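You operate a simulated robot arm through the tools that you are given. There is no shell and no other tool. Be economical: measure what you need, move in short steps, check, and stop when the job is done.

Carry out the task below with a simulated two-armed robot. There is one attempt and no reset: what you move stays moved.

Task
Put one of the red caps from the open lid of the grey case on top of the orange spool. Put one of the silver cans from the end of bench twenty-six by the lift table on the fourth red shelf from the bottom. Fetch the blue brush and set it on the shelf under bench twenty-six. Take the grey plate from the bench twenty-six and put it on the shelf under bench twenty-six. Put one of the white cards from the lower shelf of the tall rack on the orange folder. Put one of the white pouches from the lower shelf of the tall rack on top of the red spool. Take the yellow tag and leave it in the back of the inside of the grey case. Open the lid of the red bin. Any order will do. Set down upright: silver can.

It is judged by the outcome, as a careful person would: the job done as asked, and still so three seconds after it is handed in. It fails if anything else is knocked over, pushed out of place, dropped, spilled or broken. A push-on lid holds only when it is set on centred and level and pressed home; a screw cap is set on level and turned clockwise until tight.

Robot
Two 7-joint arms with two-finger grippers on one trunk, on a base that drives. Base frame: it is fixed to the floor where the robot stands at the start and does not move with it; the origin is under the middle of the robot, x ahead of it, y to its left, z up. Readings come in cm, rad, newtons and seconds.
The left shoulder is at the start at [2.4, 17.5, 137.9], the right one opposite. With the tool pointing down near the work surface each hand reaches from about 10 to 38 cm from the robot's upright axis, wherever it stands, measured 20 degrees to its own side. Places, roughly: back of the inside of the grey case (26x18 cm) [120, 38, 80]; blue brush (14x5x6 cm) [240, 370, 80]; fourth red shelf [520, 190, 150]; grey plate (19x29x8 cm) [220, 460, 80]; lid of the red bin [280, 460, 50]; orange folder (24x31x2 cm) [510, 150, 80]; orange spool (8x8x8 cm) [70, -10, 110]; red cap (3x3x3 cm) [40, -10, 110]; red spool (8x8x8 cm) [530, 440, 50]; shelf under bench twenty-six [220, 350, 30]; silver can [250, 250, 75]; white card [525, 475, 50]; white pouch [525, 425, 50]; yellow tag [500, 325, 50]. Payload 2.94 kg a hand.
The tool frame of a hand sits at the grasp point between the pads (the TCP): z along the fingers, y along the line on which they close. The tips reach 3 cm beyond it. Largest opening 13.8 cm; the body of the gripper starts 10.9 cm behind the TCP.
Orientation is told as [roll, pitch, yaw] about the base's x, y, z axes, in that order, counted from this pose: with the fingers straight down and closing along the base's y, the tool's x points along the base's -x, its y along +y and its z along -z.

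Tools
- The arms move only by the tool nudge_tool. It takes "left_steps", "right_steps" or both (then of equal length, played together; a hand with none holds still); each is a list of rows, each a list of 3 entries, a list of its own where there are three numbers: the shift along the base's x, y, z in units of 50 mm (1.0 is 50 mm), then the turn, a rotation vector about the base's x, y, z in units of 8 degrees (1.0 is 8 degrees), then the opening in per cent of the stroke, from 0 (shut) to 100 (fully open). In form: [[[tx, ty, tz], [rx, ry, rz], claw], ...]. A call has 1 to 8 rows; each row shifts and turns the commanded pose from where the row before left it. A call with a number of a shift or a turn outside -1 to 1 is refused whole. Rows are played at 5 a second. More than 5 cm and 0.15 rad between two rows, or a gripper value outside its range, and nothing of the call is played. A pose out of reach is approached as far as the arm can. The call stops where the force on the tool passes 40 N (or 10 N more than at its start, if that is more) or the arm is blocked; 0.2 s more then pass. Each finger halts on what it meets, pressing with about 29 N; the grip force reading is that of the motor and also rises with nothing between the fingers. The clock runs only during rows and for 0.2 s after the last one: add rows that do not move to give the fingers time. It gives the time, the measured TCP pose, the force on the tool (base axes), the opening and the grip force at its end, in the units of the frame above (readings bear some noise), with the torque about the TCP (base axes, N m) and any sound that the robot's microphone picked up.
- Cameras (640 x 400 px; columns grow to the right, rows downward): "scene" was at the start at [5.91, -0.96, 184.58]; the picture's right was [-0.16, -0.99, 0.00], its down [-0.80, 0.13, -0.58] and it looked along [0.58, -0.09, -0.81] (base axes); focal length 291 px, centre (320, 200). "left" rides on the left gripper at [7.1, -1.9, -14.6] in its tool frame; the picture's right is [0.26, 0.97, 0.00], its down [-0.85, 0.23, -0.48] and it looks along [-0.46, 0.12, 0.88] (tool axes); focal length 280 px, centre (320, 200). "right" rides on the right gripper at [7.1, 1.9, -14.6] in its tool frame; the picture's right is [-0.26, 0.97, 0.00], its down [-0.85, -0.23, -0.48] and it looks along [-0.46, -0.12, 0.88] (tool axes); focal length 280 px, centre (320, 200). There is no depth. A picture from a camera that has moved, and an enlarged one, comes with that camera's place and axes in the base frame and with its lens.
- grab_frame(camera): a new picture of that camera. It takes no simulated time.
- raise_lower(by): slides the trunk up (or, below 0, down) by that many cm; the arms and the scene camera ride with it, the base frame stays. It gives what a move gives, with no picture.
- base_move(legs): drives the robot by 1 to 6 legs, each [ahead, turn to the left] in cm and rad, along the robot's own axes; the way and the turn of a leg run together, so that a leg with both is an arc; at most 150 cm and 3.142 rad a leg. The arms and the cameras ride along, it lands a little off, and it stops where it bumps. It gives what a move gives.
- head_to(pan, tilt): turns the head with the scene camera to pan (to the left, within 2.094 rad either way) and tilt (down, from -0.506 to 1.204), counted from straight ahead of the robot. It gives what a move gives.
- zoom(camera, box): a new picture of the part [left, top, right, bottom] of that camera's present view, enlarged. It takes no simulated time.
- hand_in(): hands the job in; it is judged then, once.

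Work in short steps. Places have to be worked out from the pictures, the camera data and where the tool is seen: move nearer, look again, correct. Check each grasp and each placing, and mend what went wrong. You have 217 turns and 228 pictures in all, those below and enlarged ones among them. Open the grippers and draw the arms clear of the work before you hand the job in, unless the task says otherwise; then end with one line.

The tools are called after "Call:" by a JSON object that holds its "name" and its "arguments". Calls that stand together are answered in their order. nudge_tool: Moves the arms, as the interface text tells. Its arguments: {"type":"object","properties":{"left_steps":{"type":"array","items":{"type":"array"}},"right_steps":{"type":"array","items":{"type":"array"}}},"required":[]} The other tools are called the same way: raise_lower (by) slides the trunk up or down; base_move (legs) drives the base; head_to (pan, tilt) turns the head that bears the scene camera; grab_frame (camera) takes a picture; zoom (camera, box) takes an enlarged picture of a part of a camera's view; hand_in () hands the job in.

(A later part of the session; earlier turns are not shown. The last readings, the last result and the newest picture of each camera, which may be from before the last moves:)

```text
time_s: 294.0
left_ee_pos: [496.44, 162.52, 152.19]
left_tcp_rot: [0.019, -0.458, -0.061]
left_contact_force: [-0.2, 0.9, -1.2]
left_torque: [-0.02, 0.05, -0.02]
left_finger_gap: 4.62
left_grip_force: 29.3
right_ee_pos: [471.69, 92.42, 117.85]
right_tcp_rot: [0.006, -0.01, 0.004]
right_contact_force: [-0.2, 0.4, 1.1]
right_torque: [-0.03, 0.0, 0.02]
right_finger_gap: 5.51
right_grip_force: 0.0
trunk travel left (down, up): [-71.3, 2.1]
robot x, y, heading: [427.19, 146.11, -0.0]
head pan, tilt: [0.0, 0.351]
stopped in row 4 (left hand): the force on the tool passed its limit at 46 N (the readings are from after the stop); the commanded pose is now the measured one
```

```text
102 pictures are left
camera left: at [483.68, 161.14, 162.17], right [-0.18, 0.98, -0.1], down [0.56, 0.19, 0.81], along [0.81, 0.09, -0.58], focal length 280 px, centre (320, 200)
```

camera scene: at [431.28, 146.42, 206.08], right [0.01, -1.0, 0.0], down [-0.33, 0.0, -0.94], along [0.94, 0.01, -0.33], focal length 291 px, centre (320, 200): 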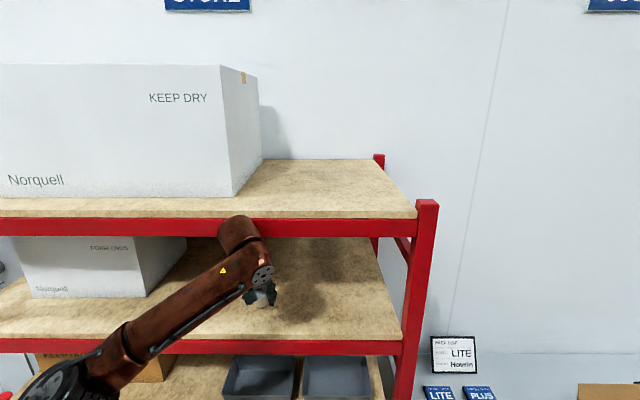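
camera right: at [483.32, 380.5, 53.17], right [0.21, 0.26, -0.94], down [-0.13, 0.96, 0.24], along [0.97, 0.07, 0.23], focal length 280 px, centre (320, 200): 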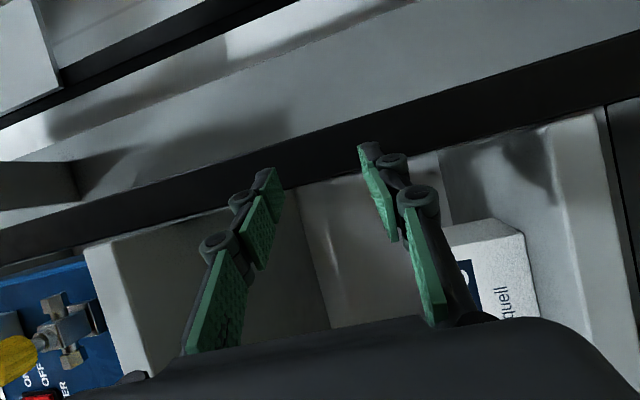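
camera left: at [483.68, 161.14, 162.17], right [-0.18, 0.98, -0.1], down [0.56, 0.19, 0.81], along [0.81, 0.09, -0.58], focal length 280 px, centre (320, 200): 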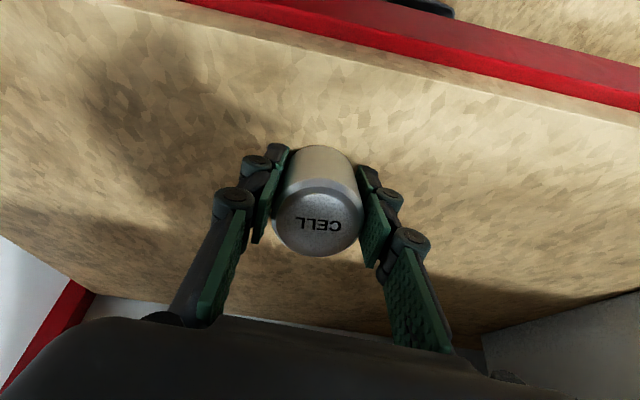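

Touching at a 26° tilt. I'll reduce the tilt a little and open; the can should settle flat.

Call:
{"name": "nudge_tool", "arguments": {"left_steps": [[[0, 0, 0.05], [0, 0.4, 0], 20], [[0, 0, 0], [0, 0.4, 0], 20], [[0, 0, -0.06], [0, 0, 0], 20], [[0, 0, 0], [0, 0, 0], 34], [[0, 0, 0], [0, 0, 0], 45], [[0, 0, 0], [0, 0, 0], 60], [[0, 0, 0], [0, 0, 0], 60]]}}

Call:
{"name": "grab_frame", "arguments": {"camera": "left"}}

```text
time_s: 294.3
left_ee_pos: [496.31, 162.43, 152.22]
left_tcp_rot: [0.022, -0.453, -0.062]
left_contact_force: [0.1, -0.2, -1.3]
left_torque: [0.05, 0.02, 0.02]
left_finger_gap: 4.64
left_grip_force: 29.2
right_ee_pos: [471.56, 92.63, 117.89]
right_tcp_rot: [0.007, -0.011, 0.005]
right_contact_force: [0.5, 1.0, -0.6]
right_torque: [-0.02, 0.07, -0.01]
right_finger_gap: 5.53
right_grip_force: 0.1
trunk travel left (down, up): [-71.3, 2.1]
robot x, y, heading: [426.92, 145.84, 0.001]
head pan, tilt: [0.0, 0.351]
stopped in row 1 (left hand): the force on the tool passed its limit at 77 N (the readings are from after the stop); the commanded pose is now the measured one
```

```text
101 pictures are left
camera left: at [483.58, 161.13, 162.25], right [-0.18, 0.98, -0.1], down [0.56, 0.19, 0.8], along [0.8, 0.09, -0.59], focal length 280 px, centre (320, 200)
```

left: 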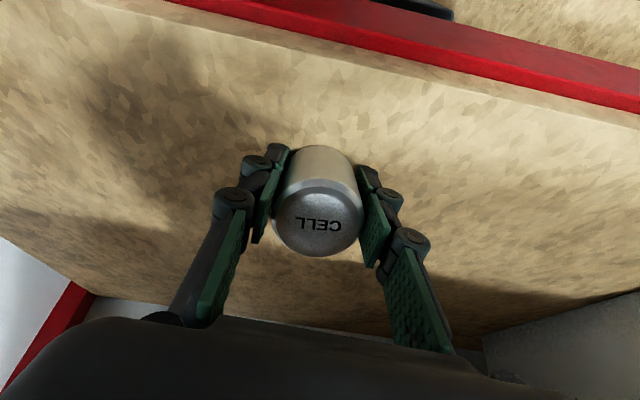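

The wrist limits further levelling; the can's rim should be on the shelf (computed 147.7). Release slowly here.

Call:
{"name": "nudge_tool", "arguments": {"left_steps": [[[0, 0, -0.03], [0, 0, 0], 20], [[0, 0, 0], [0, 0, 0], 34], [[0, 0, 0], [0, 0, 0], 36], [[0, 0, 0], [0, 0, 0], 40], [[0, 0, 0], [0, 0, 0], 50], [[0, 0, 0], [0, 0, 0], 60], [[0, 0, 0], [0, 0, 0], 60]]}}

Call:
{"name": "grab_frame", "arguments": {"camera": "left"}}

```text
time_s: 295.9
left_ee_pos: [496.29, 162.55, 152.2]
left_tcp_rot: [0.021, -0.453, -0.057]
left_contact_force: [0.2, 0.7, -0.2]
left_torque: [0.0, 0.0, 0.0]
left_finger_gap: 8.28
left_grip_force: 0.1
right_ee_pos: [471.45, 92.57, 118.0]
right_tcp_rot: [0.003, -0.012, 0.004]
right_contact_force: [0.3, -0.3, -0.3]
right_torque: [0.01, -0.01, 0.0]
right_finger_gap: 5.51
right_grip_force: 0.0
trunk travel left (down, up): [-71.3, 2.1]
robot x, y, heading: [426.98, 145.66, 0.002]
head pan, tilt: [0.0, 0.351]
```

```text
100 pictures are left
camera left: at [483.59, 161.07, 162.18], right [-0.19, 0.98, -0.1], down [0.56, 0.19, 0.8], along [0.8, 0.1, -0.59], focal length 280 px, centre (320, 200)
```

left: 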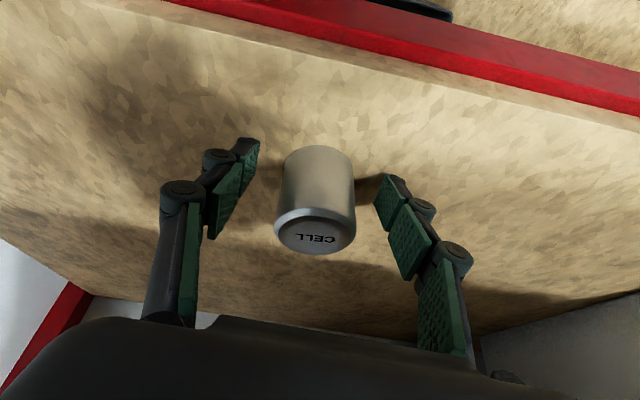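

The can stands upright on the 4th shelf. Withdraw straight back.

Call:
{"name": "nudge_tool", "arguments": {"left_steps": [[[-0.4, 0, 0.05], [0, 0, 0], 65], [[-0.7, 0, 0], [0, 0, 0], 65], [[-0.9, 0, 0], [0, 0, 0], 65], [[-0.9, 0, 0], [0, 0, 0], 65], [[-0.9, 0, 0], [0, 0.8, 0], 65], [[-0.4, 0, 0], [0, 0.8, 0], 65], [[0, 0, 0], [0, 0.8, 0], 65], [[0, 0, 0], [0, 0.8, 0], 65]]}}

Call:
{"name": "grab_frame", "arguments": {"camera": "scene"}}

```text
time_s: 297.7
left_ee_pos: [476.44, 162.5, 151.7]
left_tcp_rot: [-0.005, 0.005, -0.051]
left_contact_force: [1.4, -0.1, 0.0]
left_torque: [0.03, 0.06, -0.03]
left_finger_gap: 8.97
left_grip_force: 0.0
right_ee_pos: [472.32, 92.55, 117.48]
right_tcp_rot: [0.006, -0.004, 0.003]
right_contact_force: [0.7, 0.6, 0.1]
right_torque: [-0.02, 0.06, -0.01]
right_finger_gap: 5.51
right_grip_force: 0.0
trunk travel left (down, up): [-71.3, 2.1]
robot x, y, heading: [426.9, 146.13, 0.004]
head pan, tilt: [0.0, 0.351]
```

```text
99 pictures are left
camera scene: at [434.63, 145.9, 205.95], right [0.01, -1.0, 0.0], down [-0.35, 0.0, -0.94], along [0.94, 0.01, -0.35], focal length 291 px, centre (320, 200)
```

scene: 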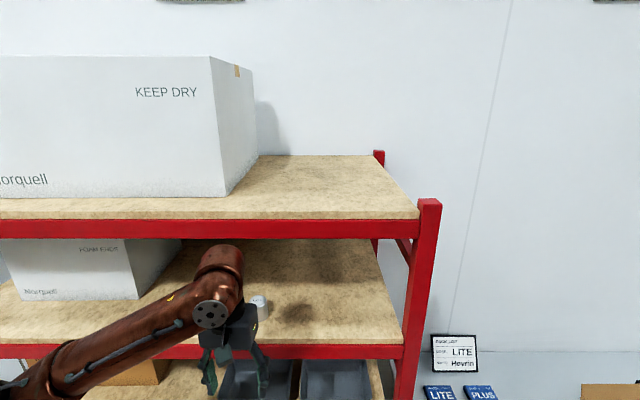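

The can stands on the 4th shelf. Next, the yellow tag with the right hand: drive to about (415, 357) and lower the trunk.

Call:
{"name": "base_move", "arguments": {"legs": [[-14, 0], [0, 1.57], [107, 0], [106, 0], [0, -1.57]]}}

Call:
{"name": "raise_lower", "arguments": {"by": -40}}

Call:
{"name": "head_to", "arguments": {"pan": -0.3, "tilt": 0.7}}

Call:
{"name": "grab_frame", "arguments": {"camera": "scene"}}

Call:
{"name": "grab_frame", "arguments": {"camera": "right"}}

```text
time_s: 299.9
left_ee_pos: [449.69, 168.29, 153.98]
left_tcp_rot: [0.015, -0.069, 0.098]
left_contact_force: [-0.4, -0.6, 1.9]
left_torque: [0.0, -0.04, -0.03]
left_finger_gap: 8.98
left_grip_force: 0.1
right_ee_pos: [457.66, 98.28, 119.77]
right_tcp_rot: [0.0, -0.067, 0.144]
right_contact_force: [-1.0, 0.1, 0.6]
right_torque: [0.06, -0.07, -0.03]
right_finger_gap: 5.5
right_grip_force: 0.1
trunk travel left (down, up): [-71.3, 2.1]
robot x, y, heading: [413.04, 145.4, 0.147]
head pan, tilt: [0.0, 0.351]
stopped in leg 2: the robot was blocked; the commanded pose is now the measured one
```

```text
time_s: 303.8
left_ee_pos: [451.83, 168.86, 113.23]
left_tcp_rot: [0.009, -0.051, 0.097]
left_contact_force: [-0.1, -0.9, 0.3]
left_torque: [0.02, -0.02, 0.02]
left_finger_gap: 8.96
left_grip_force: 0.0
right_ee_pos: [459.66, 98.7, 79.2]
right_tcp_rot: [0.0, -0.055, 0.147]
right_contact_force: [-0.1, 0.3, -0.6]
right_torque: [0.0, -0.02, 0.0]
right_finger_gap: 5.53
right_grip_force: 0.2
trunk travel left (down, up): [-31.3, 42.1]
robot x, y, heading: [413.03, 145.75, 0.151]
head pan, tilt: [0.0, 0.351]
```

```text
time_s: 304.6
left_ee_pos: [452.03, 168.73, 113.12]
left_tcp_rot: [0.012, -0.048, 0.101]
left_contact_force: [0.4, 0.9, 0.2]
left_torque: [0.01, -0.02, 0.03]
left_finger_gap: 8.97
left_grip_force: 0.1
right_ee_pos: [459.69, 98.84, 79.21]
right_tcp_rot: [0.0, -0.052, 0.149]
right_contact_force: [0.2, 0.2, -0.2]
right_torque: [0.02, 0.02, 0.02]
right_finger_gap: 5.51
right_grip_force: 0.1
trunk travel left (down, up): [-31.3, 42.1]
robot x, y, heading: [413.2, 145.89, 0.152]
head pan, tilt: [-0.3, 0.7]
```

```text
98 pictures are left
camera scene: at [428.13, 145.56, 162.8], right [-0.15, -0.99, 0.0], down [-0.64, 0.1, -0.77], along [0.76, -0.11, -0.64], focal length 291 px, centre (320, 200)
```

scene: 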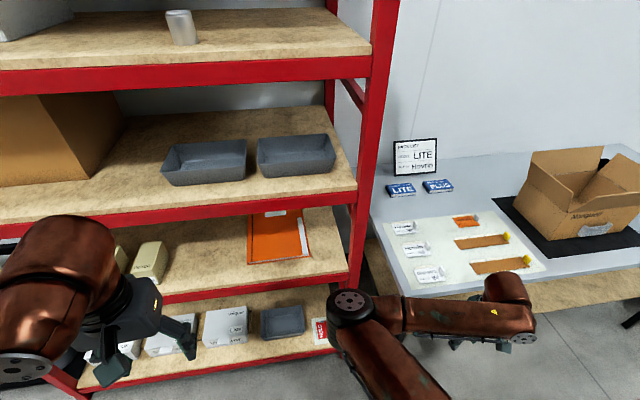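

```text
97 pictures are left
camera right: at [451.48, 99.34, 93.29], right [0.12, 0.99, 0.01], down [0.85, -0.11, 0.52], along [0.52, -0.05, -0.85], focal length 280 px, centre (320, 200)
```

right: 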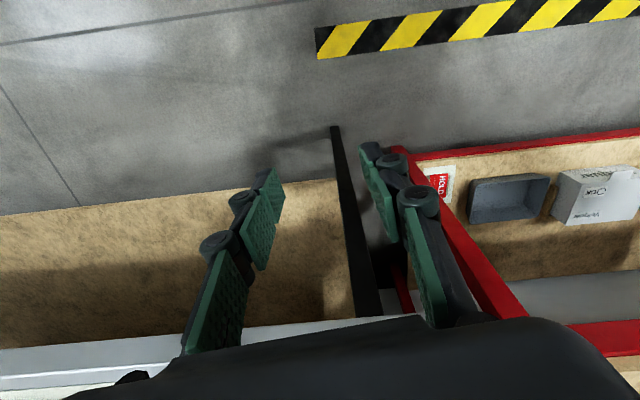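

The turn was cut short. Back off more, then turn and drive.

Call:
{"name": "base_move", "arguments": {"legs": [[-20, 0], [0, 1.42], [107, 0], [107, 0], [0, -1.57]]}}

Call:
{"name": "grab_frame", "arguments": {"camera": "scene"}}

```text
time_s: 323.8
left_ee_pos: [436.25, 374.21, 113.27]
left_tcp_rot: [0.01, -0.05, -0.053]
left_contact_force: [-0.4, 0.5, -0.5]
left_torque: [0.01, 0.0, 0.01]
left_finger_gap: 8.96
left_grip_force: 0.1
right_ee_pos: [433.16, 303.78, 79.17]
right_tcp_rot: [-0.001, -0.051, -0.005]
right_contact_force: [-1.0, -0.5, 0.0]
right_torque: [0.0, 0.01, -0.01]
right_finger_gap: 5.53
right_grip_force: 0.0
trunk travel left (down, up): [-31.3, 42.1]
robot x, y, heading: [394.55, 357.25, -0.002]
head pan, tilt: [-0.3, 0.7]
```

```text
96 pictures are left
camera scene: at [409.16, 354.8, 162.79], right [-0.3, -0.95, 0.0], down [-0.61, 0.19, -0.76], along [0.73, -0.23, -0.64], focal length 291 px, centre (320, 200)
```

scene: 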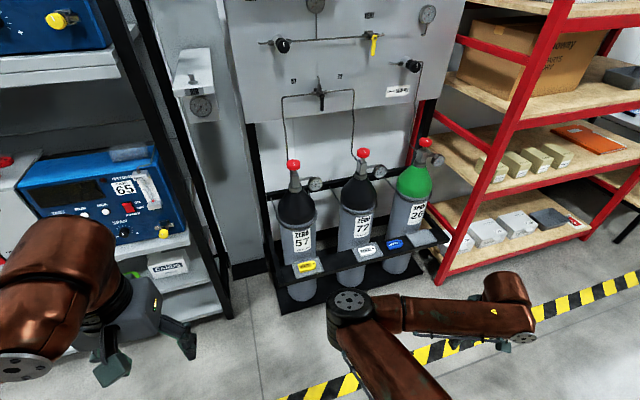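

Tag at about (494, 335, 48). Drive forward 25 cm and bring the right hand over it, tilted slightly.

Call:
{"name": "base_move", "arguments": {"legs": [[25, 0]]}}

Call:
{"name": "nudge_tool", "arguments": {"right_steps": [[[0.2, 0.9, 0], [0, -0.3, 0], 70], [[0.3, 0.9, 0], [0, -0.4, 0], 70], [[0.3, 0.9, 0], [0, -0.4, 0], 70], [[0.5, 0.8, 0], [0, -0.4, 0], 70], [[0.5, 0.8, 0], [0, -0.4, 0], 70], [[0.6, 0.7, -0.1], [0, -0.4, 0], 70], [[0.8, 0.5, -0.2], [0, 0, 0], 70], [[0.9, 0.3, -0.2], [0, 0, 0], 70]]}}

Call:
{"name": "nudge_tool", "arguments": {"right_steps": [[[0.9, 0.2, -0.2], [0, 0, 0], 70], [[0.8, 0.2, -0.3], [0, 0, 0], 70], [[0.6, 0, -0.3], [0, 0, 0], 70], [[0, 0, 0], [0, 0, 0], 70]]}}

Call:
{"name": "grab_frame", "arguments": {"camera": "right"}}

```text
time_s: 325.6
left_ee_pos: [461.32, 374.14, 113.2]
left_tcp_rot: [0.01, -0.049, -0.052]
left_contact_force: [0.2, -0.2, -0.2]
left_torque: [0.03, 0.08, -0.01]
left_finger_gap: 8.98
left_grip_force: 0.0
right_ee_pos: [458.36, 303.89, 79.12]
right_tcp_rot: [-0.001, -0.051, -0.003]
right_contact_force: [0.1, 0.2, 0.3]
right_torque: [0.0, 0.04, 0.0]
right_finger_gap: 5.52
right_grip_force: 0.0
trunk travel left (down, up): [-31.3, 42.1]
robot x, y, heading: [419.22, 357.41, -0.0]
head pan, tilt: [-0.3, 0.7]
```

```text
time_s: 327.4
left_ee_pos: [461.24, 374.26, 112.98]
left_tcp_rot: [0.011, -0.048, -0.052]
left_contact_force: [0.2, 0.3, -1.1]
left_torque: [-0.01, 0.02, 0.0]
left_finger_gap: 8.97
left_grip_force: 0.0
right_ee_pos: [480.6, 328.5, 77.5]
right_tcp_rot: [-0.001, -0.373, -0.003]
right_contact_force: [0.2, 0.1, 0.3]
right_torque: [-0.04, 0.03, -0.03]
right_finger_gap: 9.67
right_grip_force: 0.1
right hand out of reach, approached as far as the arm can: row 5, 6, 7
trunk travel left (down, up): [-31.3, 42.1]
robot x, y, heading: [419.41, 357.07, -0.004]
head pan, tilt: [-0.3, 0.7]
```

```text
time_s: 328.4
left_ee_pos: [461.08, 374.26, 113.11]
left_tcp_rot: [0.011, -0.048, -0.051]
left_contact_force: [0.4, 0.0, -0.1]
left_torque: [0.0, -0.03, 0.02]
left_finger_gap: 8.98
left_grip_force: 0.0
right_ee_pos: [491.97, 330.53, 73.8]
right_tcp_rot: [0.0, -0.374, -0.002]
right_contact_force: [0.9, -1.2, 1.4]
right_torque: [-0.01, 0.02, -0.03]
right_finger_gap: 9.69
right_grip_force: 0.0
trunk travel left (down, up): [-31.3, 42.1]
robot x, y, heading: [419.21, 357.42, -0.006]
head pan, tilt: [-0.3, 0.7]
```

```text
95 pictures are left
camera right: at [479.99, 332.39, 84.67], right [0.25, 0.96, 0.1], down [0.62, -0.23, 0.75], along [0.75, -0.13, -0.65], focal length 280 px, centre (320, 200)
```

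right: 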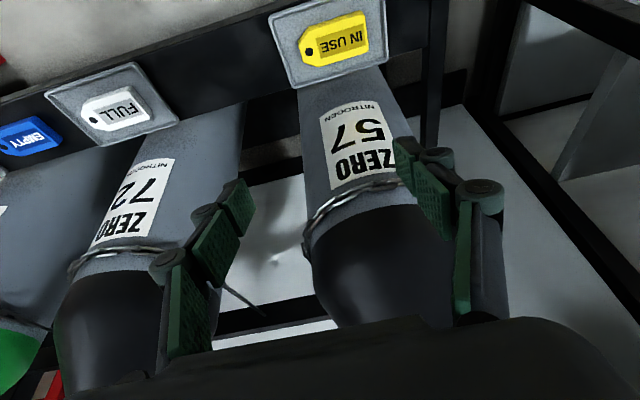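

The tag is at about (494, 334.5). Move over it and descend to z≈58.

Call:
{"name": "nudge_tool", "arguments": {"right_steps": [[[0, 0.7, -0.3], [0, 0, 0.3], 70], [[0.1, 0.1, -0.9], [0, 0, 0.5], 70], [[0.1, 0, -0.9], [0, 0, 0.3], 70], [[0.05, 0, -0.9], [0, 0, 0], 70], [[0, 0, 0], [0, 0, 0], 70]]}}

Call:
{"name": "grab_frame", "arguments": {"camera": "right"}}

```text
time_s: 329.6
left_ee_pos: [461.18, 374.26, 113.17]
left_tcp_rot: [0.012, -0.05, -0.053]
left_contact_force: [0.9, 0.4, -0.1]
left_torque: [-0.05, -0.01, -0.01]
left_finger_gap: 8.96
left_grip_force: 0.0
right_ee_pos: [493.36, 334.62, 58.73]
right_tcp_rot: [0.001, -0.376, 0.152]
right_contact_force: [0.9, 0.4, 0.0]
right_torque: [-0.03, 0.03, -0.01]
right_finger_gap: 9.66
right_grip_force: 0.1
trunk travel left (down, up): [-31.3, 42.1]
robot x, y, heading: [419.68, 357.12, -0.001]
head pan, tilt: [-0.3, 0.7]
```

```text
94 pictures are left
camera right: at [481.14, 334.54, 69.56], right [0.1, 0.99, 0.1], down [0.64, -0.14, 0.75], along [0.76, -0.01, -0.65], focal length 280 px, centre (320, 200)
```

right: 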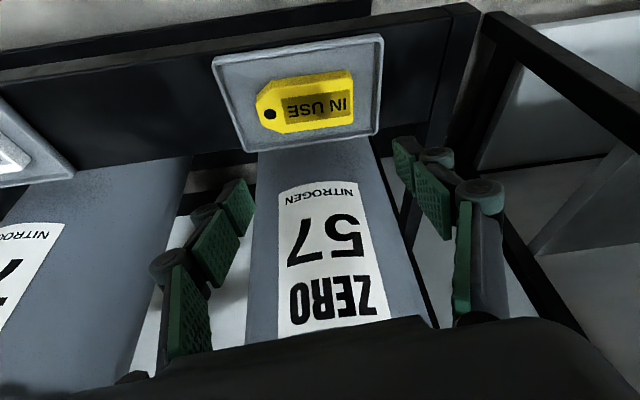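

Tag about 9 cm long at (495, 334.3, 45). Open wider and descend to z≈49.

Call:
{"name": "nudge_tool", "arguments": {"right_steps": [[[0.1, -0.05, -0.7], [0, 0, 0], 84], [[0.05, 0, -0.7], [0, 0, 0], 84], [[0, 0, -0.5], [0, 0, 0], 84], [[0, 0, 0], [0, 0, 0], 84]]}}

Call:
{"name": "grab_frame", "arguments": {"camera": "right"}}

```text
time_s: 330.6
left_ee_pos: [461.16, 374.22, 113.19]
left_tcp_rot: [0.012, -0.049, -0.051]
left_contact_force: [-0.5, 0.3, 0.5]
left_torque: [0.0, 0.01, 0.01]
left_finger_gap: 8.96
left_grip_force: 0.1
right_ee_pos: [493.9, 334.33, 49.15]
right_tcp_rot: [0.0, -0.373, 0.152]
right_contact_force: [0.6, -0.2, 0.7]
right_torque: [0.01, 0.02, -0.05]
right_finger_gap: 11.58
right_grip_force: 0.1
trunk travel left (down, up): [-31.3, 42.1]
robot x, y, heading: [419.61, 357.19, 0.002]
head pan, tilt: [-0.3, 0.7]
```

```text
93 pictures are left
camera right: at [481.83, 334.28, 60.02], right [0.1, 0.99, 0.1], down [0.64, -0.13, 0.75], along [0.76, -0.01, -0.65], focal length 280 px, centre (320, 200)
```

right: 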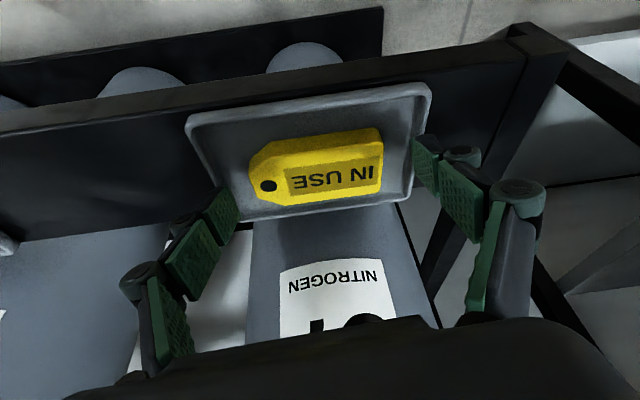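

Narrow the opening to 10.6 cm, shift slightly, and lower to tray contact.

Call:
{"name": "nudge_tool", "arguments": {"right_steps": [[[0.02, -0.06, 0], [0, 0, 0], 77], [[0, 0, -0.1], [0, 0, 0], 77], [[0, 0, -0.1], [0, 0, 0], 77], [[0, 0, -0.1], [0, 0, 0], 77], [[0, 0, -0.08], [0, 0, 0], 77]]}}

Call:
{"name": "grab_frame", "arguments": {"camera": "right"}}

```text
time_s: 331.8
left_ee_pos: [461.01, 374.35, 113.29]
left_tcp_rot: [0.009, -0.052, -0.054]
left_contact_force: [-0.1, -0.2, -0.2]
left_torque: [0.02, 0.04, -0.01]
left_finger_gap: 8.99
left_grip_force: 0.0
right_ee_pos: [494.24, 334.12, 47.5]
right_tcp_rot: [0.0, -0.379, 0.151]
right_contact_force: [-6.5, 2.6, 24.8]
right_torque: [0.62, 0.38, 0.25]
right_finger_gap: 11.46
right_grip_force: 11.1
trunk travel left (down, up): [-31.3, 42.1]
robot x, y, heading: [419.36, 357.25, -0.003]
head pan, tilt: [-0.3, 0.7]
```

```text
92 pictures are left
camera right: at [482.04, 334.02, 58.4], right [0.1, 0.99, 0.1], down [0.64, -0.14, 0.76], along [0.76, -0.01, -0.65], focal length 280 px, centre (320, 200)
```

right: 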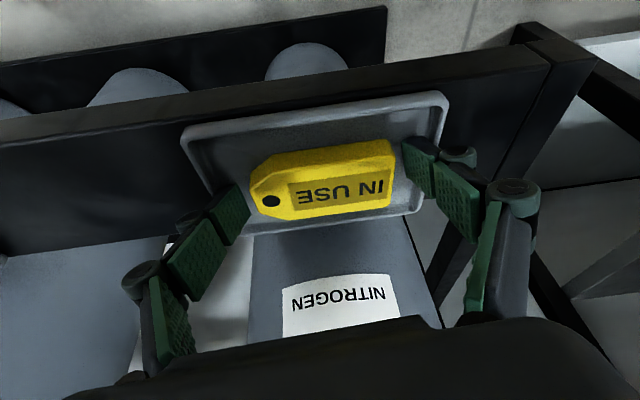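

In contact with the tray. Ease up 2 mm and close on the tag.

Call:
{"name": "nudge_tool", "arguments": {"right_steps": [[[0, 0, 0.05], [0, 0, 0], 72], [[0, 0, 0], [0, 0, 0], 55], [[0, 0, 0], [0, 0, 0], 50], [[0, 0, 0], [0, 0, 0], 50], [[0, 0, 0.1], [0, 0, 0], 50], [[0, 0, 0.4], [0, 0, 0], 50]]}}

Call:
{"name": "grab_frame", "arguments": {"camera": "right"}}

```text
time_s: 332.3
left_ee_pos: [460.84, 374.32, 113.29]
left_tcp_rot: [0.013, -0.05, -0.052]
left_contact_force: [-0.1, 0.5, -0.4]
left_torque: [0.0, 0.04, -0.02]
left_finger_gap: 8.97
left_grip_force: 0.1
right_ee_pos: [494.56, 334.19, 48.23]
right_tcp_rot: [0.001, -0.385, 0.154]
right_contact_force: [-8.2, -0.1, 33.1]
right_torque: [0.58, 0.42, 0.32]
right_finger_gap: 8.82
right_grip_force: 29.6
trunk travel left (down, up): [-31.3, 42.1]
robot x, y, heading: [419.23, 357.34, -0.001]
head pan, tilt: [-0.3, 0.7]
stopped in row 2 (right hand): the force on the tool passed its limit at 46 N (the readings are from after the stop); the commanded pose is now the measured one
```

```text
91 pictures are left
camera right: at [482.22, 334.05, 59.07], right [0.09, 0.99, 0.1], down [0.64, -0.13, 0.76], along [0.77, -0.01, -0.64], focal length 280 px, centre (320, 200)
```

right: 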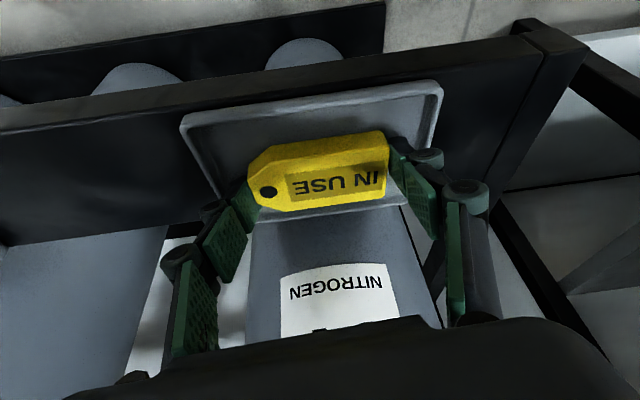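

Gripping the tag (8.82 cm). Lift it.

Call:
{"name": "nudge_tool", "arguments": {"right_steps": [[[0, 0, 0.2], [0, 0, 0], 50], [[-0.1, 0, 0.5], [0, 0, 0], 50], [[-0.2, 0, 0.8], [0, 0, 0], 50], [[-0.4, 0, 0.8], [0, 0, 0], 50], [[-0.6, 0, 0.7], [0, 0, 0], 50], [[-0.6, 0, 0.7], [0, 0, 0], 50]]}}

Call:
{"name": "grab_frame", "arguments": {"camera": "right"}}

```text
time_s: 333.7
left_ee_pos: [461.11, 374.27, 113.26]
left_tcp_rot: [0.01, -0.05, -0.052]
left_contact_force: [0.0, 1.1, 0.0]
left_torque: [0.0, -0.05, 0.01]
left_finger_gap: 9.0
left_grip_force: 0.0
right_ee_pos: [484.59, 334.07, 66.2]
right_tcp_rot: [0.003, -0.377, 0.154]
right_contact_force: [-0.4, -0.7, -0.3]
right_torque: [0.02, -0.03, 0.0]
right_finger_gap: 8.75
right_grip_force: 29.3
trunk travel left (down, up): [-31.3, 42.1]
robot x, y, heading: [419.73, 357.01, -0.006]
head pan, tilt: [-0.3, 0.7]
```

```text
90 pictures are left
camera right: at [472.43, 334.06, 77.11], right [0.09, 0.99, 0.1], down [0.64, -0.13, 0.75], along [0.76, -0.01, -0.65], focal length 280 px, centre (320, 200)
```

right: 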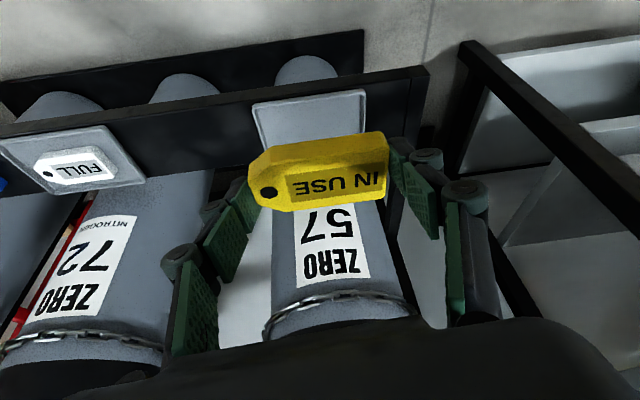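

Tag secured; the tray stayed. Tuck the right hand and move to the rack for the pouch with the left hand.

Call:
{"name": "nudge_tool", "arguments": {"right_steps": [[[-0.7, -0.3, 0.6], [0, 0, 0], 50], [[-0.7, -0.3, 0.6], [0, 0, 0], 50], [[-0.7, -0.3, 0.6], [0, 0, 0], 50], [[-0.7, -0.3, 0.6], [0, 0, 0], 50], [[-0.5, -0.3, 0.7], [0, 0, 0], 50], [[-0.4, -0.3, 0.7], [0, 0, 0], 50]]}}

Call:
{"name": "base_move", "arguments": {"legs": [[-10, 0], [0, 1.57], [51, 0], [0, -1.57]]}}

Call:
{"name": "nudge_tool", "arguments": {"left_steps": [[[0.7, 0, -0.4], [0, -0.87, 0], 60], [[0.7, 0, -0.4], [0, -0.87, 0], 60], [[0.7, 0, -0.4], [0, -0.87, 0], 60], [[0.7, 0, -0.5], [0, -0.87, 0], 60], [[0.7, 0, -0.6], [0, -0.87, 0], 60], [[0.7, 0, -0.6], [0, -0.87, 0], 60], [[0.6, 0, -0.7], [0, -0.87, 0], 60], [[0.6, 0, -0.7], [0, -0.5, 0], 60]]}}

Call:
{"name": "nudge_tool", "arguments": {"left_steps": [[[0.4, 0, -0.85], [0, 0, 0.2], 60], [[0.4, 0, -0.85], [0, 0, 0.2], 60], [[0.4, 0, -0.85], [0, 0, 0], 60], [[0.4, 0, -0.85], [0, 0, 0], 60], [[0.3, 0, -0.85], [0, 0, 0], 60], [[0, 0, 0], [0, 0, 0], 60]]}}

Call:
{"name": "grab_frame", "arguments": {"camera": "left"}}

```text
time_s: 335.1
left_ee_pos: [461.17, 374.15, 113.34]
left_tcp_rot: [0.01, -0.05, -0.053]
left_contact_force: [-1.0, -0.1, 0.1]
left_torque: [0.04, -0.05, 0.03]
left_finger_gap: 8.95
left_grip_force: 0.0
right_ee_pos: [467.71, 323.18, 85.19]
right_tcp_rot: [0.004, -0.376, 0.152]
right_contact_force: [-0.4, -0.3, -1.7]
right_torque: [0.05, -0.13, 0.0]
right_finger_gap: 8.76
right_grip_force: 29.4
right hand out of reach, approached as far as the arm can: row 1, 2
trunk travel left (down, up): [-31.3, 42.1]
robot x, y, heading: [419.48, 357.22, -0.0]
head pan, tilt: [-0.3, 0.7]
```

```text
time_s: 346.5
left_ee_pos: [451.39, 425.54, 113.15]
left_tcp_rot: [0.01, -0.048, -0.049]
left_contact_force: [0.3, -0.8, 0.8]
left_torque: [0.02, 0.01, -0.02]
left_finger_gap: 8.96
left_grip_force: 0.2
right_ee_pos: [458.14, 374.45, 85.16]
right_tcp_rot: [0.002, -0.374, 0.155]
right_contact_force: [0.3, 0.5, -1.4]
right_torque: [0.0, -0.01, -0.01]
right_finger_gap: 8.77
right_grip_force: 29.0
trunk travel left (down, up): [-31.3, 42.1]
robot x, y, heading: [409.43, 408.31, 0.0]
head pan, tilt: [-0.3, 0.7]
```

```text
time_s: 348.3
left_ee_pos: [478.48, 425.49, 91.66]
left_tcp_rot: [0.081, -0.968, -0.087]
left_contact_force: [0.8, 0.0, -0.9]
left_torque: [0.02, 0.01, 0.03]
left_finger_gap: 8.27
left_grip_force: 0.1
right_ee_pos: [458.14, 374.52, 85.11]
right_tcp_rot: [0.005, -0.375, 0.156]
right_contact_force: [0.3, 0.5, -0.6]
right_torque: [-0.01, -0.02, 0.02]
right_finger_gap: 8.73
right_grip_force: 29.0
trunk travel left (down, up): [-31.3, 42.1]
robot x, y, heading: [409.88, 408.31, 0.0]
head pan, tilt: [-0.3, 0.7]
```

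```text
time_s: 349.7
left_ee_pos: [487.9, 425.28, 70.5]
left_tcp_rot: [0.081, -0.967, -0.031]
left_contact_force: [-0.1, -0.4, 0.3]
left_torque: [-0.04, 0.01, 0.01]
left_finger_gap: 8.27
left_grip_force: 0.1
right_ee_pos: [458.07, 374.42, 85.16]
right_tcp_rot: [0.003, -0.376, 0.157]
right_contact_force: [0.0, 0.2, -1.9]
right_torque: [-0.01, 0.02, 0.0]
right_finger_gap: 8.73
right_grip_force: 29.2
trunk travel left (down, up): [-31.3, 42.1]
robot x, y, heading: [409.7, 408.26, 0.004]
head pan, tilt: [-0.3, 0.7]
```

```text
89 pictures are left
camera left: at [472.04, 422.78, 72.77], right [-0.18, 0.97, -0.17], down [0.08, 0.19, 0.98], along [0.98, 0.16, -0.11], focal length 280 px, centre (320, 200)
```

left: 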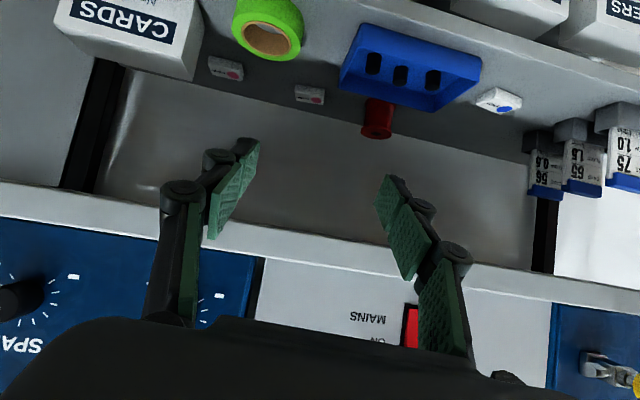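

The left arm handles this well. Lower it to z≈53 and square the roll.

Call:
{"name": "nudge_tool", "arguments": {"left_steps": [[[0.2, 0.05, -0.85], [-0.33, 0, -0.48], 56], [[0.3, 0.05, -0.85], [0, 0, 0.2], 56], [[0.3, 0, -0.85], [0, 0, 0], 56], [[0.3, 0, -0.85], [0, 0, 0], 56], [[0, 0, 0], [0, 0, 0], 56]]}}

Call:
{"name": "base_move", "arguments": {"legs": [[20, 0]]}}

Call:
{"name": "grab_frame", "arguments": {"camera": "left"}}

```text
time_s: 350.9
left_ee_pos: [493.66, 425.98, 56.39]
left_tcp_rot: [0.016, -0.997, -0.004]
left_contact_force: [0.1, 0.2, -0.6]
left_torque: [0.02, 0.01, -0.01]
left_finger_gap: 7.73
left_grip_force: 0.2
left hand out of reach, approached as far as the arm can: row 4
right_ee_pos: [458.14, 374.46, 85.17]
right_tcp_rot: [0.002, -0.374, 0.153]
right_contact_force: [0.1, 0.6, -0.8]
right_torque: [0.01, 0.05, 0.05]
right_finger_gap: 8.78
right_grip_force: 29.2
trunk travel left (down, up): [-31.3, 42.1]
robot x, y, heading: [409.85, 408.54, -0.003]
head pan, tilt: [-0.3, 0.7]
```

```text
time_s: 352.5
left_ee_pos: [513.45, 426.22, 56.97]
left_tcp_rot: [0.017, -1.003, -0.003]
left_contact_force: [-0.9, -0.2, 0.8]
left_torque: [0.0, 0.02, 0.01]
left_finger_gap: 7.75
left_grip_force: 0.1
right_ee_pos: [477.86, 374.58, 85.67]
right_tcp_rot: [0.002, -0.381, 0.157]
right_contact_force: [-0.6, 0.9, -0.2]
right_torque: [0.02, -0.07, 0.03]
right_finger_gap: 8.75
right_grip_force: 28.9
trunk travel left (down, up): [-31.3, 42.1]
robot x, y, heading: [429.73, 408.57, -0.001]
head pan, tilt: [-0.3, 0.7]
```

```text
88 pictures are left
camera left: at [497.53, 424.11, 58.78], right [-0.15, 0.97, -0.21], down [0.05, 0.22, 0.97], along [0.99, 0.14, -0.08], focal length 280 px, centre (320, 200)
```

left: 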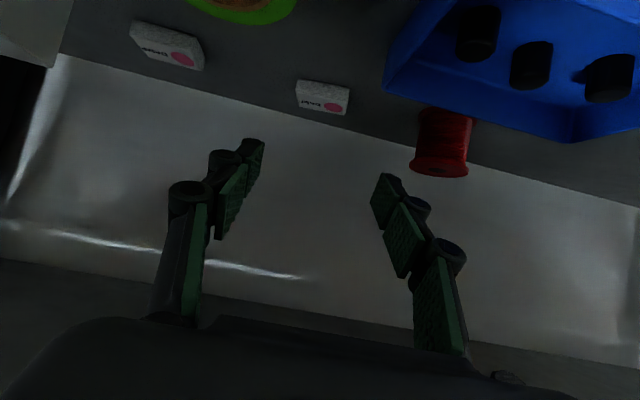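

Positions confirmed. Lower the trunk 4 cm and drive in 12 cm more.

Call:
{"name": "raise_lower", "arguments": {"by": -4}}

Call:
{"name": "base_move", "arguments": {"legs": [[12, 0]]}}

Call:
{"name": "grab_frame", "arguments": {"camera": "left"}}

```text
time_s: 353.3
left_ee_pos: [513.7, 426.22, 52.63]
left_tcp_rot: [0.016, -0.999, -0.004]
left_contact_force: [-0.3, 0.7, 0.4]
left_torque: [-0.03, -0.01, 0.01]
left_finger_gap: 7.74
left_grip_force: 0.1
right_ee_pos: [478.27, 374.66, 80.04]
right_tcp_rot: [0.007, -0.349, 0.153]
right_contact_force: [0.0, 0.0, 0.4]
right_torque: [0.0, -0.03, -0.01]
right_finger_gap: 8.73
right_grip_force: 28.5
trunk travel left (down, up): [-27.3, 46.1]
robot x, y, heading: [430.11, 408.52, -0.001]
head pan, tilt: [-0.3, 0.7]
```

```text
time_s: 354.5
left_ee_pos: [525.61, 426.01, 52.36]
left_tcp_rot: [0.016, -1.004, -0.002]
left_contact_force: [0.6, 0.0, -0.4]
left_torque: [0.0, -0.05, 0.04]
left_finger_gap: 7.73
left_grip_force: 0.1
right_ee_pos: [490.41, 374.75, 80.18]
right_tcp_rot: [0.007, -0.355, 0.162]
right_contact_force: [-0.1, 0.6, -1.4]
right_torque: [0.01, 0.06, 0.05]
right_finger_gap: 8.75
right_grip_force: 28.9
trunk travel left (down, up): [-27.3, 46.1]
robot x, y, heading: [441.97, 408.13, 0.0]
head pan, tilt: [-0.3, 0.7]
```

```text
87 pictures are left
camera left: at [509.74, 423.93, 54.2], right [-0.15, 0.97, -0.21], down [0.05, 0.22, 0.97], along [0.99, 0.14, -0.08], focal length 280 px, centre (320, 200)
```

left: 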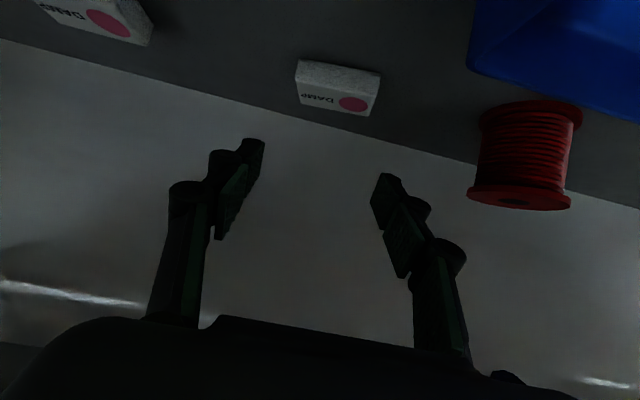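

Right over it. Descend to the pouch.

Call:
{"name": "nudge_tool", "arguments": {"left_steps": [[[0.1, 0.02, -0.4], [0, 0, 0], 56], [[0.1, 0, -0.4], [0, 0, 0], 56], [[0.1, 0, -0.3], [0, 0, 0], 56], [[0, 0, 0], [0, 0, 0], 56]]}}

Call:
{"name": "grab_frame", "arguments": {"camera": "left"}}

```text
time_s: 355.5
left_ee_pos: [527.78, 429.08, 51.74]
left_tcp_rot: [0.037, -0.973, -0.009]
left_contact_force: [-0.2, -0.1, 0.2]
left_torque: [0.01, 0.02, 0.0]
left_finger_gap: 7.71
left_grip_force: 0.1
left hand out of reach, approached as far as the arm can: row 1, 2, 3
right_ee_pos: [489.74, 374.75, 80.54]
right_tcp_rot: [0.006, -0.363, 0.163]
right_contact_force: [-0.5, -0.2, -0.7]
right_torque: [-0.02, -0.03, 0.02]
right_finger_gap: 8.72
right_grip_force: 29.7
trunk travel left (down, up): [-27.3, 46.1]
robot x, y, heading: [441.66, 408.04, 0.003]
head pan, tilt: [-0.3, 0.7]
```

```text
86 pictures are left
camera left: at [511.86, 426.97, 54.13], right [-0.17, 0.97, -0.2], down [0.08, 0.21, 0.97], along [0.98, 0.15, -0.11], focal length 280 px, centre (320, 200)
```

left: 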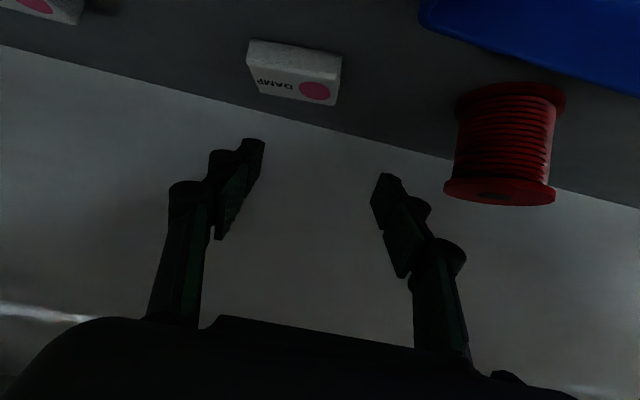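

At the arm's limit; lower the trunk a few cm instead and re-centre in y.

Call:
{"name": "raise_lower", "arguments": {"by": -4}}

Call:
{"name": "nudge_tool", "arguments": {"left_steps": [[[0, -0.3, 0], [0, 0, 0], 56], [[0, -0.3, -0.1], [0, 0, 0], 56], [[0, 0, 0], [0, 0, 0], 56]]}}

Call:
{"name": "grab_frame", "arguments": {"camera": "left"}}

```text
time_s: 356.4
left_ee_pos: [526.9, 429.37, 44.89]
left_tcp_rot: [0.037, -0.937, -0.008]
left_contact_force: [0.5, -0.8, 0.2]
left_torque: [0.0, 0.02, 0.05]
left_finger_gap: 7.73
left_grip_force: 0.0
right_ee_pos: [489.87, 374.85, 74.88]
right_tcp_rot: [0.011, -0.328, 0.161]
right_contact_force: [-0.2, -0.6, -0.6]
right_torque: [-0.01, 0.01, 0.0]
right_finger_gap: 8.7
right_grip_force: 29.0
trunk travel left (down, up): [-23.3, 50.1]
robot x, y, heading: [442.09, 408.29, -0.004]
head pan, tilt: [-0.3, 0.7]
```

```text
time_s: 357.2
left_ee_pos: [526.93, 426.36, 44.61]
left_tcp_rot: [0.037, -0.94, -0.009]
left_contact_force: [3.6, 0.4, 6.0]
left_torque: [-0.24, -0.19, 0.15]
left_finger_gap: 7.8
left_grip_force: 0.2
right_ee_pos: [489.84, 374.8, 75.0]
right_tcp_rot: [0.012, -0.328, 0.16]
right_contact_force: [-0.1, 0.0, -0.1]
right_torque: [-0.03, 0.01, 0.01]
right_finger_gap: 8.73
right_grip_force: 28.7
trunk travel left (down, up): [-23.3, 50.1]
robot x, y, heading: [442.07, 408.14, 0.001]
head pan, tilt: [-0.3, 0.7]
```

```text
85 pictures are left
camera left: at [511.13, 423.98, 47.39], right [-0.18, 0.97, -0.19], down [0.11, 0.21, 0.97], along [0.98, 0.15, -0.14], focal length 280 px, centre (320, 200)
```

left: 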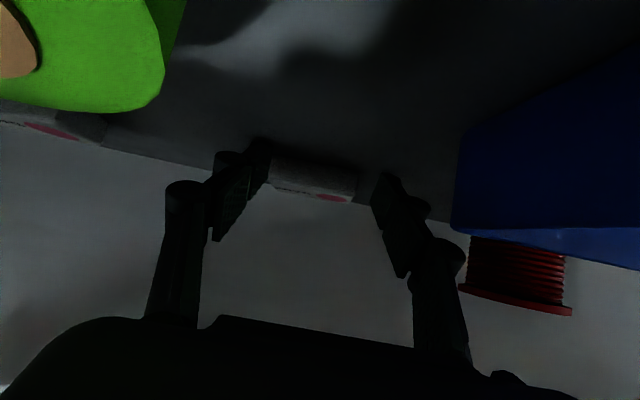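

The fingers straddle the pouch at shelf level. Close.

Call:
{"name": "nudge_tool", "arguments": {"left_steps": [[[0, 0, 0.05], [0, 0, 0], 40], [[0, 0, 0], [0, 0, 0], 30], [[0, 0, 0], [0, 0, 0], 30], [[0, 0, 0], [0, 0, 0], 30], [[0, 0, 0.2], [0, 0, 0], 30], [[0, 0, 0.4], [0, 0, 0], 30]]}}

Call:
{"name": "grab_frame", "arguments": {"camera": "left"}}

```text
time_s: 358.6
left_ee_pos: [527.02, 425.94, 46.86]
left_tcp_rot: [0.035, -0.941, -0.004]
left_contact_force: [-0.2, 0.5, -0.5]
left_torque: [-0.02, -0.03, -0.03]
left_finger_gap: 4.11
left_grip_force: 0.0
left hand out of reach, approached as far as the arm can: row 5, 6
right_ee_pos: [489.93, 374.7, 74.83]
right_tcp_rot: [0.013, -0.328, 0.16]
right_contact_force: [-0.9, -0.5, -0.4]
right_torque: [0.02, 0.02, -0.01]
right_finger_gap: 8.72
right_grip_force: 29.1
trunk travel left (down, up): [-23.3, 50.1]
robot x, y, heading: [442.29, 408.46, 0.001]
head pan, tilt: [-0.3, 0.7]
```

```text
84 pictures are left
camera left: at [511.22, 423.56, 49.67], right [-0.18, 0.97, -0.19], down [0.11, 0.21, 0.97], along [0.98, 0.15, -0.14], focal length 280 px, centre (320, 200)
```

left: 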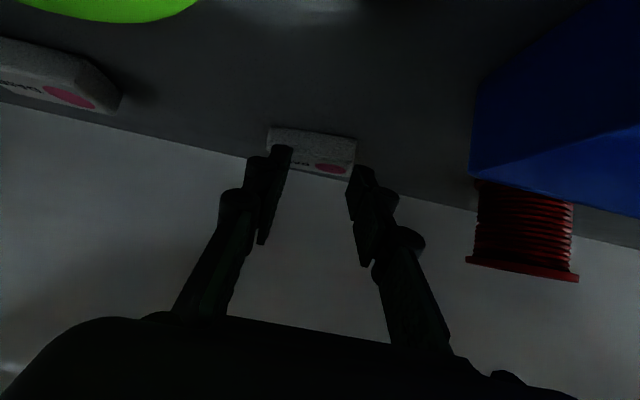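

The fingers closed short of the pouch; it is about 4 cm farther. Reopen, drive 4 cm forward and look.

Call:
{"name": "nudge_tool", "arguments": {"left_steps": [[[0, 0.05, 0], [0, 0, 0], 58], [[0, 0, 0], [0, 0, 0], 58], [[0, 0, 0], [0, 0, 0], 58]]}}

Call:
{"name": "base_move", "arguments": {"legs": [[4, 0]]}}

Call:
{"name": "grab_frame", "arguments": {"camera": "left"}}

```text
time_s: 359.4
left_ee_pos: [527.1, 426.18, 46.91]
left_tcp_rot: [0.037, -0.937, -0.009]
left_contact_force: [0.0, 0.5, 0.2]
left_torque: [-0.02, 0.0, 0.04]
left_finger_gap: 8.01
left_grip_force: 0.1
right_ee_pos: [489.75, 374.8, 74.9]
right_tcp_rot: [0.012, -0.328, 0.163]
right_contact_force: [-0.2, -0.1, 0.0]
right_torque: [0.03, -0.03, -0.01]
right_finger_gap: 8.73
right_grip_force: 28.9
trunk travel left (down, up): [-23.3, 50.1]
robot x, y, heading: [441.5, 408.61, 0.005]
head pan, tilt: [-0.3, 0.7]
```

```text
time_s: 360.2
left_ee_pos: [531.78, 425.83, 46.01]
left_tcp_rot: [0.035, -0.934, -0.006]
left_contact_force: [-0.7, -0.5, 0.1]
left_torque: [0.01, -0.02, -0.01]
left_finger_gap: 7.97
left_grip_force: 0.1
right_ee_pos: [496.61, 375.72, 74.71]
right_tcp_rot: [0.019, -0.356, 0.206]
right_contact_force: [0.6, 0.1, -1.2]
right_torque: [-0.03, 0.06, 0.02]
right_finger_gap: 8.72
right_grip_force: 28.7
trunk travel left (down, up): [-23.3, 50.1]
robot x, y, heading: [446.06, 408.03, -0.001]
head pan, tilt: [-0.3, 0.7]
```

```text
83 pictures are left
camera left: at [516.02, 423.55, 49.01], right [-0.18, 0.97, -0.19], down [0.11, 0.21, 0.97], along [0.98, 0.15, -0.15], focal length 280 px, centre (320, 200)
```

left: 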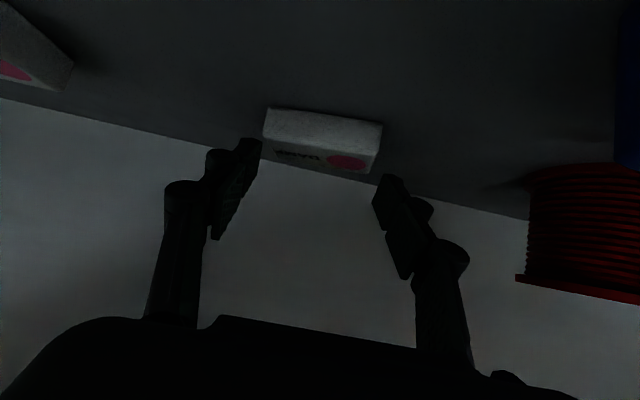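

Now the pouch lies between the fingers. Lower about 1.2 cm and close.

Call:
{"name": "nudge_tool", "arguments": {"left_steps": [[[0, -0.08, -0.15], [0, 0, 0], 58], [[0, 0, -0.1], [0, 0, 0], 58], [[0, 0, 0], [0, 0, 0], 36], [[0, 0, 0], [0, 0, 0], 32], [[0, 0, 0], [0, 0, 0], 32], [[0, 0, 0], [0, 0, 0], 32]]}}

Call:
{"name": "grab_frame", "arguments": {"camera": "left"}}

```text
time_s: 361.6
left_ee_pos: [530.68, 425.49, 46.47]
left_tcp_rot: [0.036, -0.96, -0.008]
left_contact_force: [0.0, -0.3, -0.4]
left_torque: [-0.01, -0.04, 0.03]
left_finger_gap: 6.7
left_grip_force: 29.1
right_ee_pos: [495.08, 375.67, 75.51]
right_tcp_rot: [0.015, -0.384, 0.213]
right_contact_force: [-0.1, 0.6, -0.4]
right_torque: [-0.01, -0.01, 0.0]
right_finger_gap: 8.7
right_grip_force: 29.3
trunk travel left (down, up): [-23.3, 50.1]
robot x, y, heading: [445.61, 408.37, 0.001]
head pan, tilt: [-0.3, 0.7]
```

```text
82 pictures are left
camera left: at [514.89, 423.17, 49.04], right [-0.17, 0.97, -0.19], down [0.09, 0.21, 0.97], along [0.98, 0.15, -0.13], focal length 280 px, centre (320, 200)
```

left: 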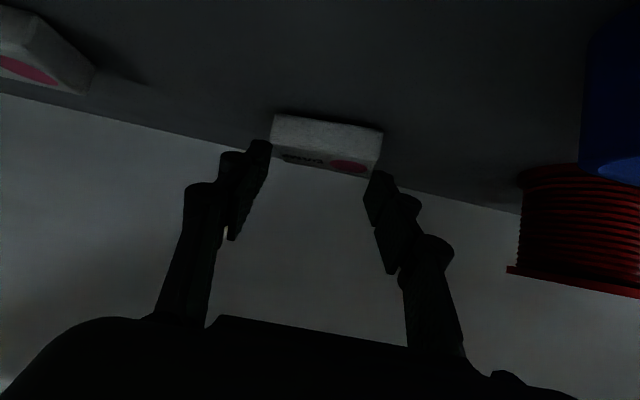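

Pouch gripped (6.7 cm). Lift with increased pitch so the hand stays below the upper shelf.

Call:
{"name": "nudge_tool", "arguments": {"left_steps": [[[0, 0, 0.2], [0, -0.2, 0], 32], [[-0.1, 0, 0.3], [0, -0.5, 0], 32], [[-0.2, 0, 0.4], [0, -0.5, 0], 32], [[-0.2, 0, 0.4], [0, -0.3, 0], 32], [[0, 0, 0.3], [0, 0, 0], 32], [[0, 0, 0], [0, 0, 0], 32]]}}

Call:
{"name": "grab_frame", "arguments": {"camera": "left"}}

```text
time_s: 363.0
left_ee_pos: [528.2, 425.53, 54.55]
left_tcp_rot: [0.04, -1.17, -0.011]
left_contact_force: [1.1, 0.0, 0.1]
left_torque: [0.0, -0.02, -0.02]
left_finger_gap: 6.69
left_grip_force: 28.7
right_ee_pos: [495.0, 375.6, 75.52]
right_tcp_rot: [0.016, -0.383, 0.213]
right_contact_force: [0.0, 0.0, 0.2]
right_torque: [-0.02, 0.01, -0.02]
right_finger_gap: 8.68
right_grip_force: 29.3
trunk travel left (down, up): [-23.3, 50.1]
robot x, y, heading: [445.84, 407.99, 0.002]
head pan, tilt: [-0.3, 0.7]
```

```text
81 pictures are left
camera left: at [512.15, 423.18, 53.7], right [-0.13, 0.97, -0.23], down [-0.11, 0.21, 0.97], along [0.99, 0.15, 0.08], focal length 280 px, centre (320, 200)
```

left: 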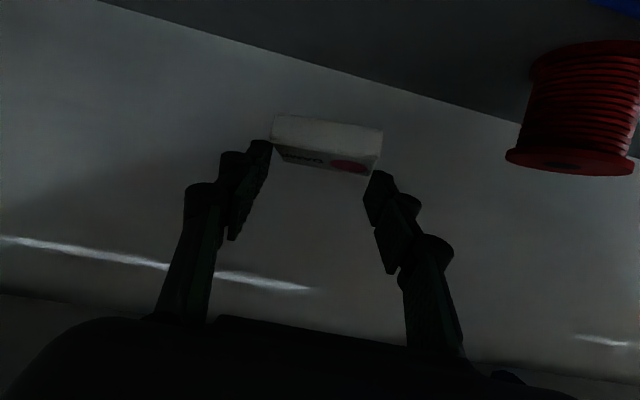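

The pouch is held at the fingertips. Carry it over the spool at (526, 439).

Call:
{"name": "nudge_tool", "arguments": {"left_steps": [[[-0.2, 0.3, 0.15], [0, 0, 0], 32], [[-0.2, 0.6, 0], [0, 0, 0], 32], [[-0.2, 0.7, 0], [0, 0, 0], 32], [[-0.2, 0.7, 0], [0, 0, 0], 32], [[0, 0.45, 0], [0, 0, 0], 32], [[0, 0, 0], [0, 0, 0], 32]]}}

Call:
{"name": "grab_frame", "arguments": {"camera": "left"}}

```text
time_s: 364.4
left_ee_pos: [524.19, 439.26, 55.37]
left_tcp_rot: [0.041, -1.17, -0.01]
left_contact_force: [-0.7, -0.5, 0.1]
left_torque: [0.01, -0.02, 0.02]
left_finger_gap: 6.64
left_grip_force: 28.8
right_ee_pos: [495.01, 375.71, 75.46]
right_tcp_rot: [0.015, -0.383, 0.214]
right_contact_force: [0.9, 0.2, -1.8]
right_torque: [0.0, -0.03, 0.03]
right_finger_gap: 8.68
right_grip_force: 28.7
trunk travel left (down, up): [-23.3, 50.1]
robot x, y, heading: [445.92, 408.54, 0.003]
head pan, tilt: [-0.3, 0.7]
```

```text
80 pictures are left
camera left: at [508.17, 436.92, 54.43], right [-0.13, 0.97, -0.23], down [-0.11, 0.21, 0.97], along [0.99, 0.15, 0.08], focal length 280 px, centre (320, 200)
```

left: 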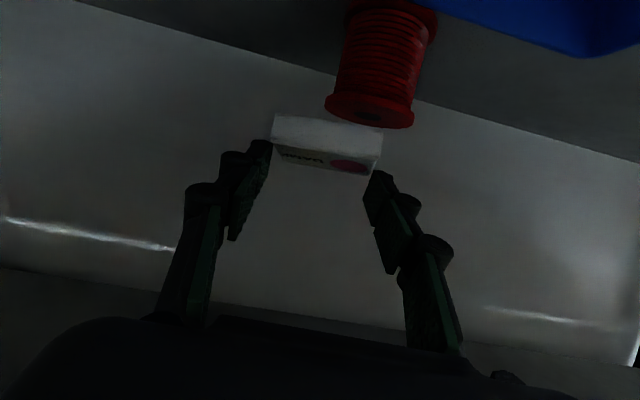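

Spool top now reads (529, 442.3, 49). Shift +1.6 in x, +2.8 in y and lower slowly.

Call:
{"name": "nudge_tool", "arguments": {"left_steps": [[[0.15, 0.3, 0], [0, 0, 0], 32], [[0.17, 0.27, 0], [0, 0, 0], 32], [[0, 0, -0.15], [0, 0, 0], 32], [[0, 0, -0.1], [0, 0, 0], 32], [[0, 0, 0], [0, 0, 0], 32]]}}

Call:
{"name": "grab_frame", "arguments": {"camera": "left"}}

```text
time_s: 365.6
left_ee_pos: [525.78, 442.09, 54.05]
left_tcp_rot: [0.04, -1.171, -0.01]
left_contact_force: [0.0, 0.1, 0.8]
left_torque: [-0.03, 0.03, -0.01]
left_finger_gap: 6.65
left_grip_force: 28.6
right_ee_pos: [495.02, 375.71, 75.48]
right_tcp_rot: [0.016, -0.384, 0.214]
right_contact_force: [-1.1, -0.1, 0.6]
right_torque: [-0.01, 0.02, -0.01]
right_finger_gap: 8.68
right_grip_force: 28.9
trunk travel left (down, up): [-23.3, 50.1]
robot x, y, heading: [446.14, 408.38, -0.0]
head pan, tilt: [-0.3, 0.7]
```

```text
79 pictures are left
camera left: at [509.76, 439.8, 53.19], right [-0.13, 0.97, -0.23], down [-0.11, 0.21, 0.97], along [0.99, 0.15, 0.08], focal length 280 px, centre (320, 200)
```

left: 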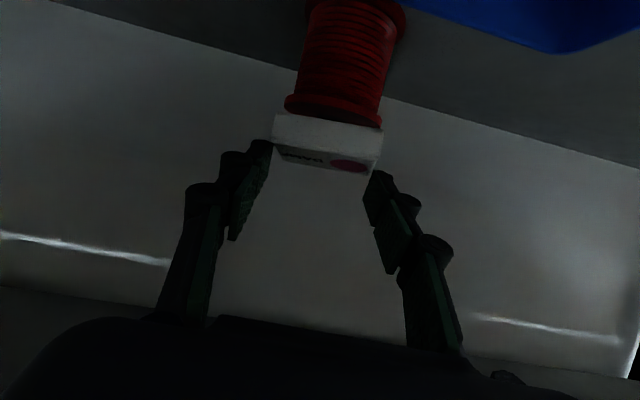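

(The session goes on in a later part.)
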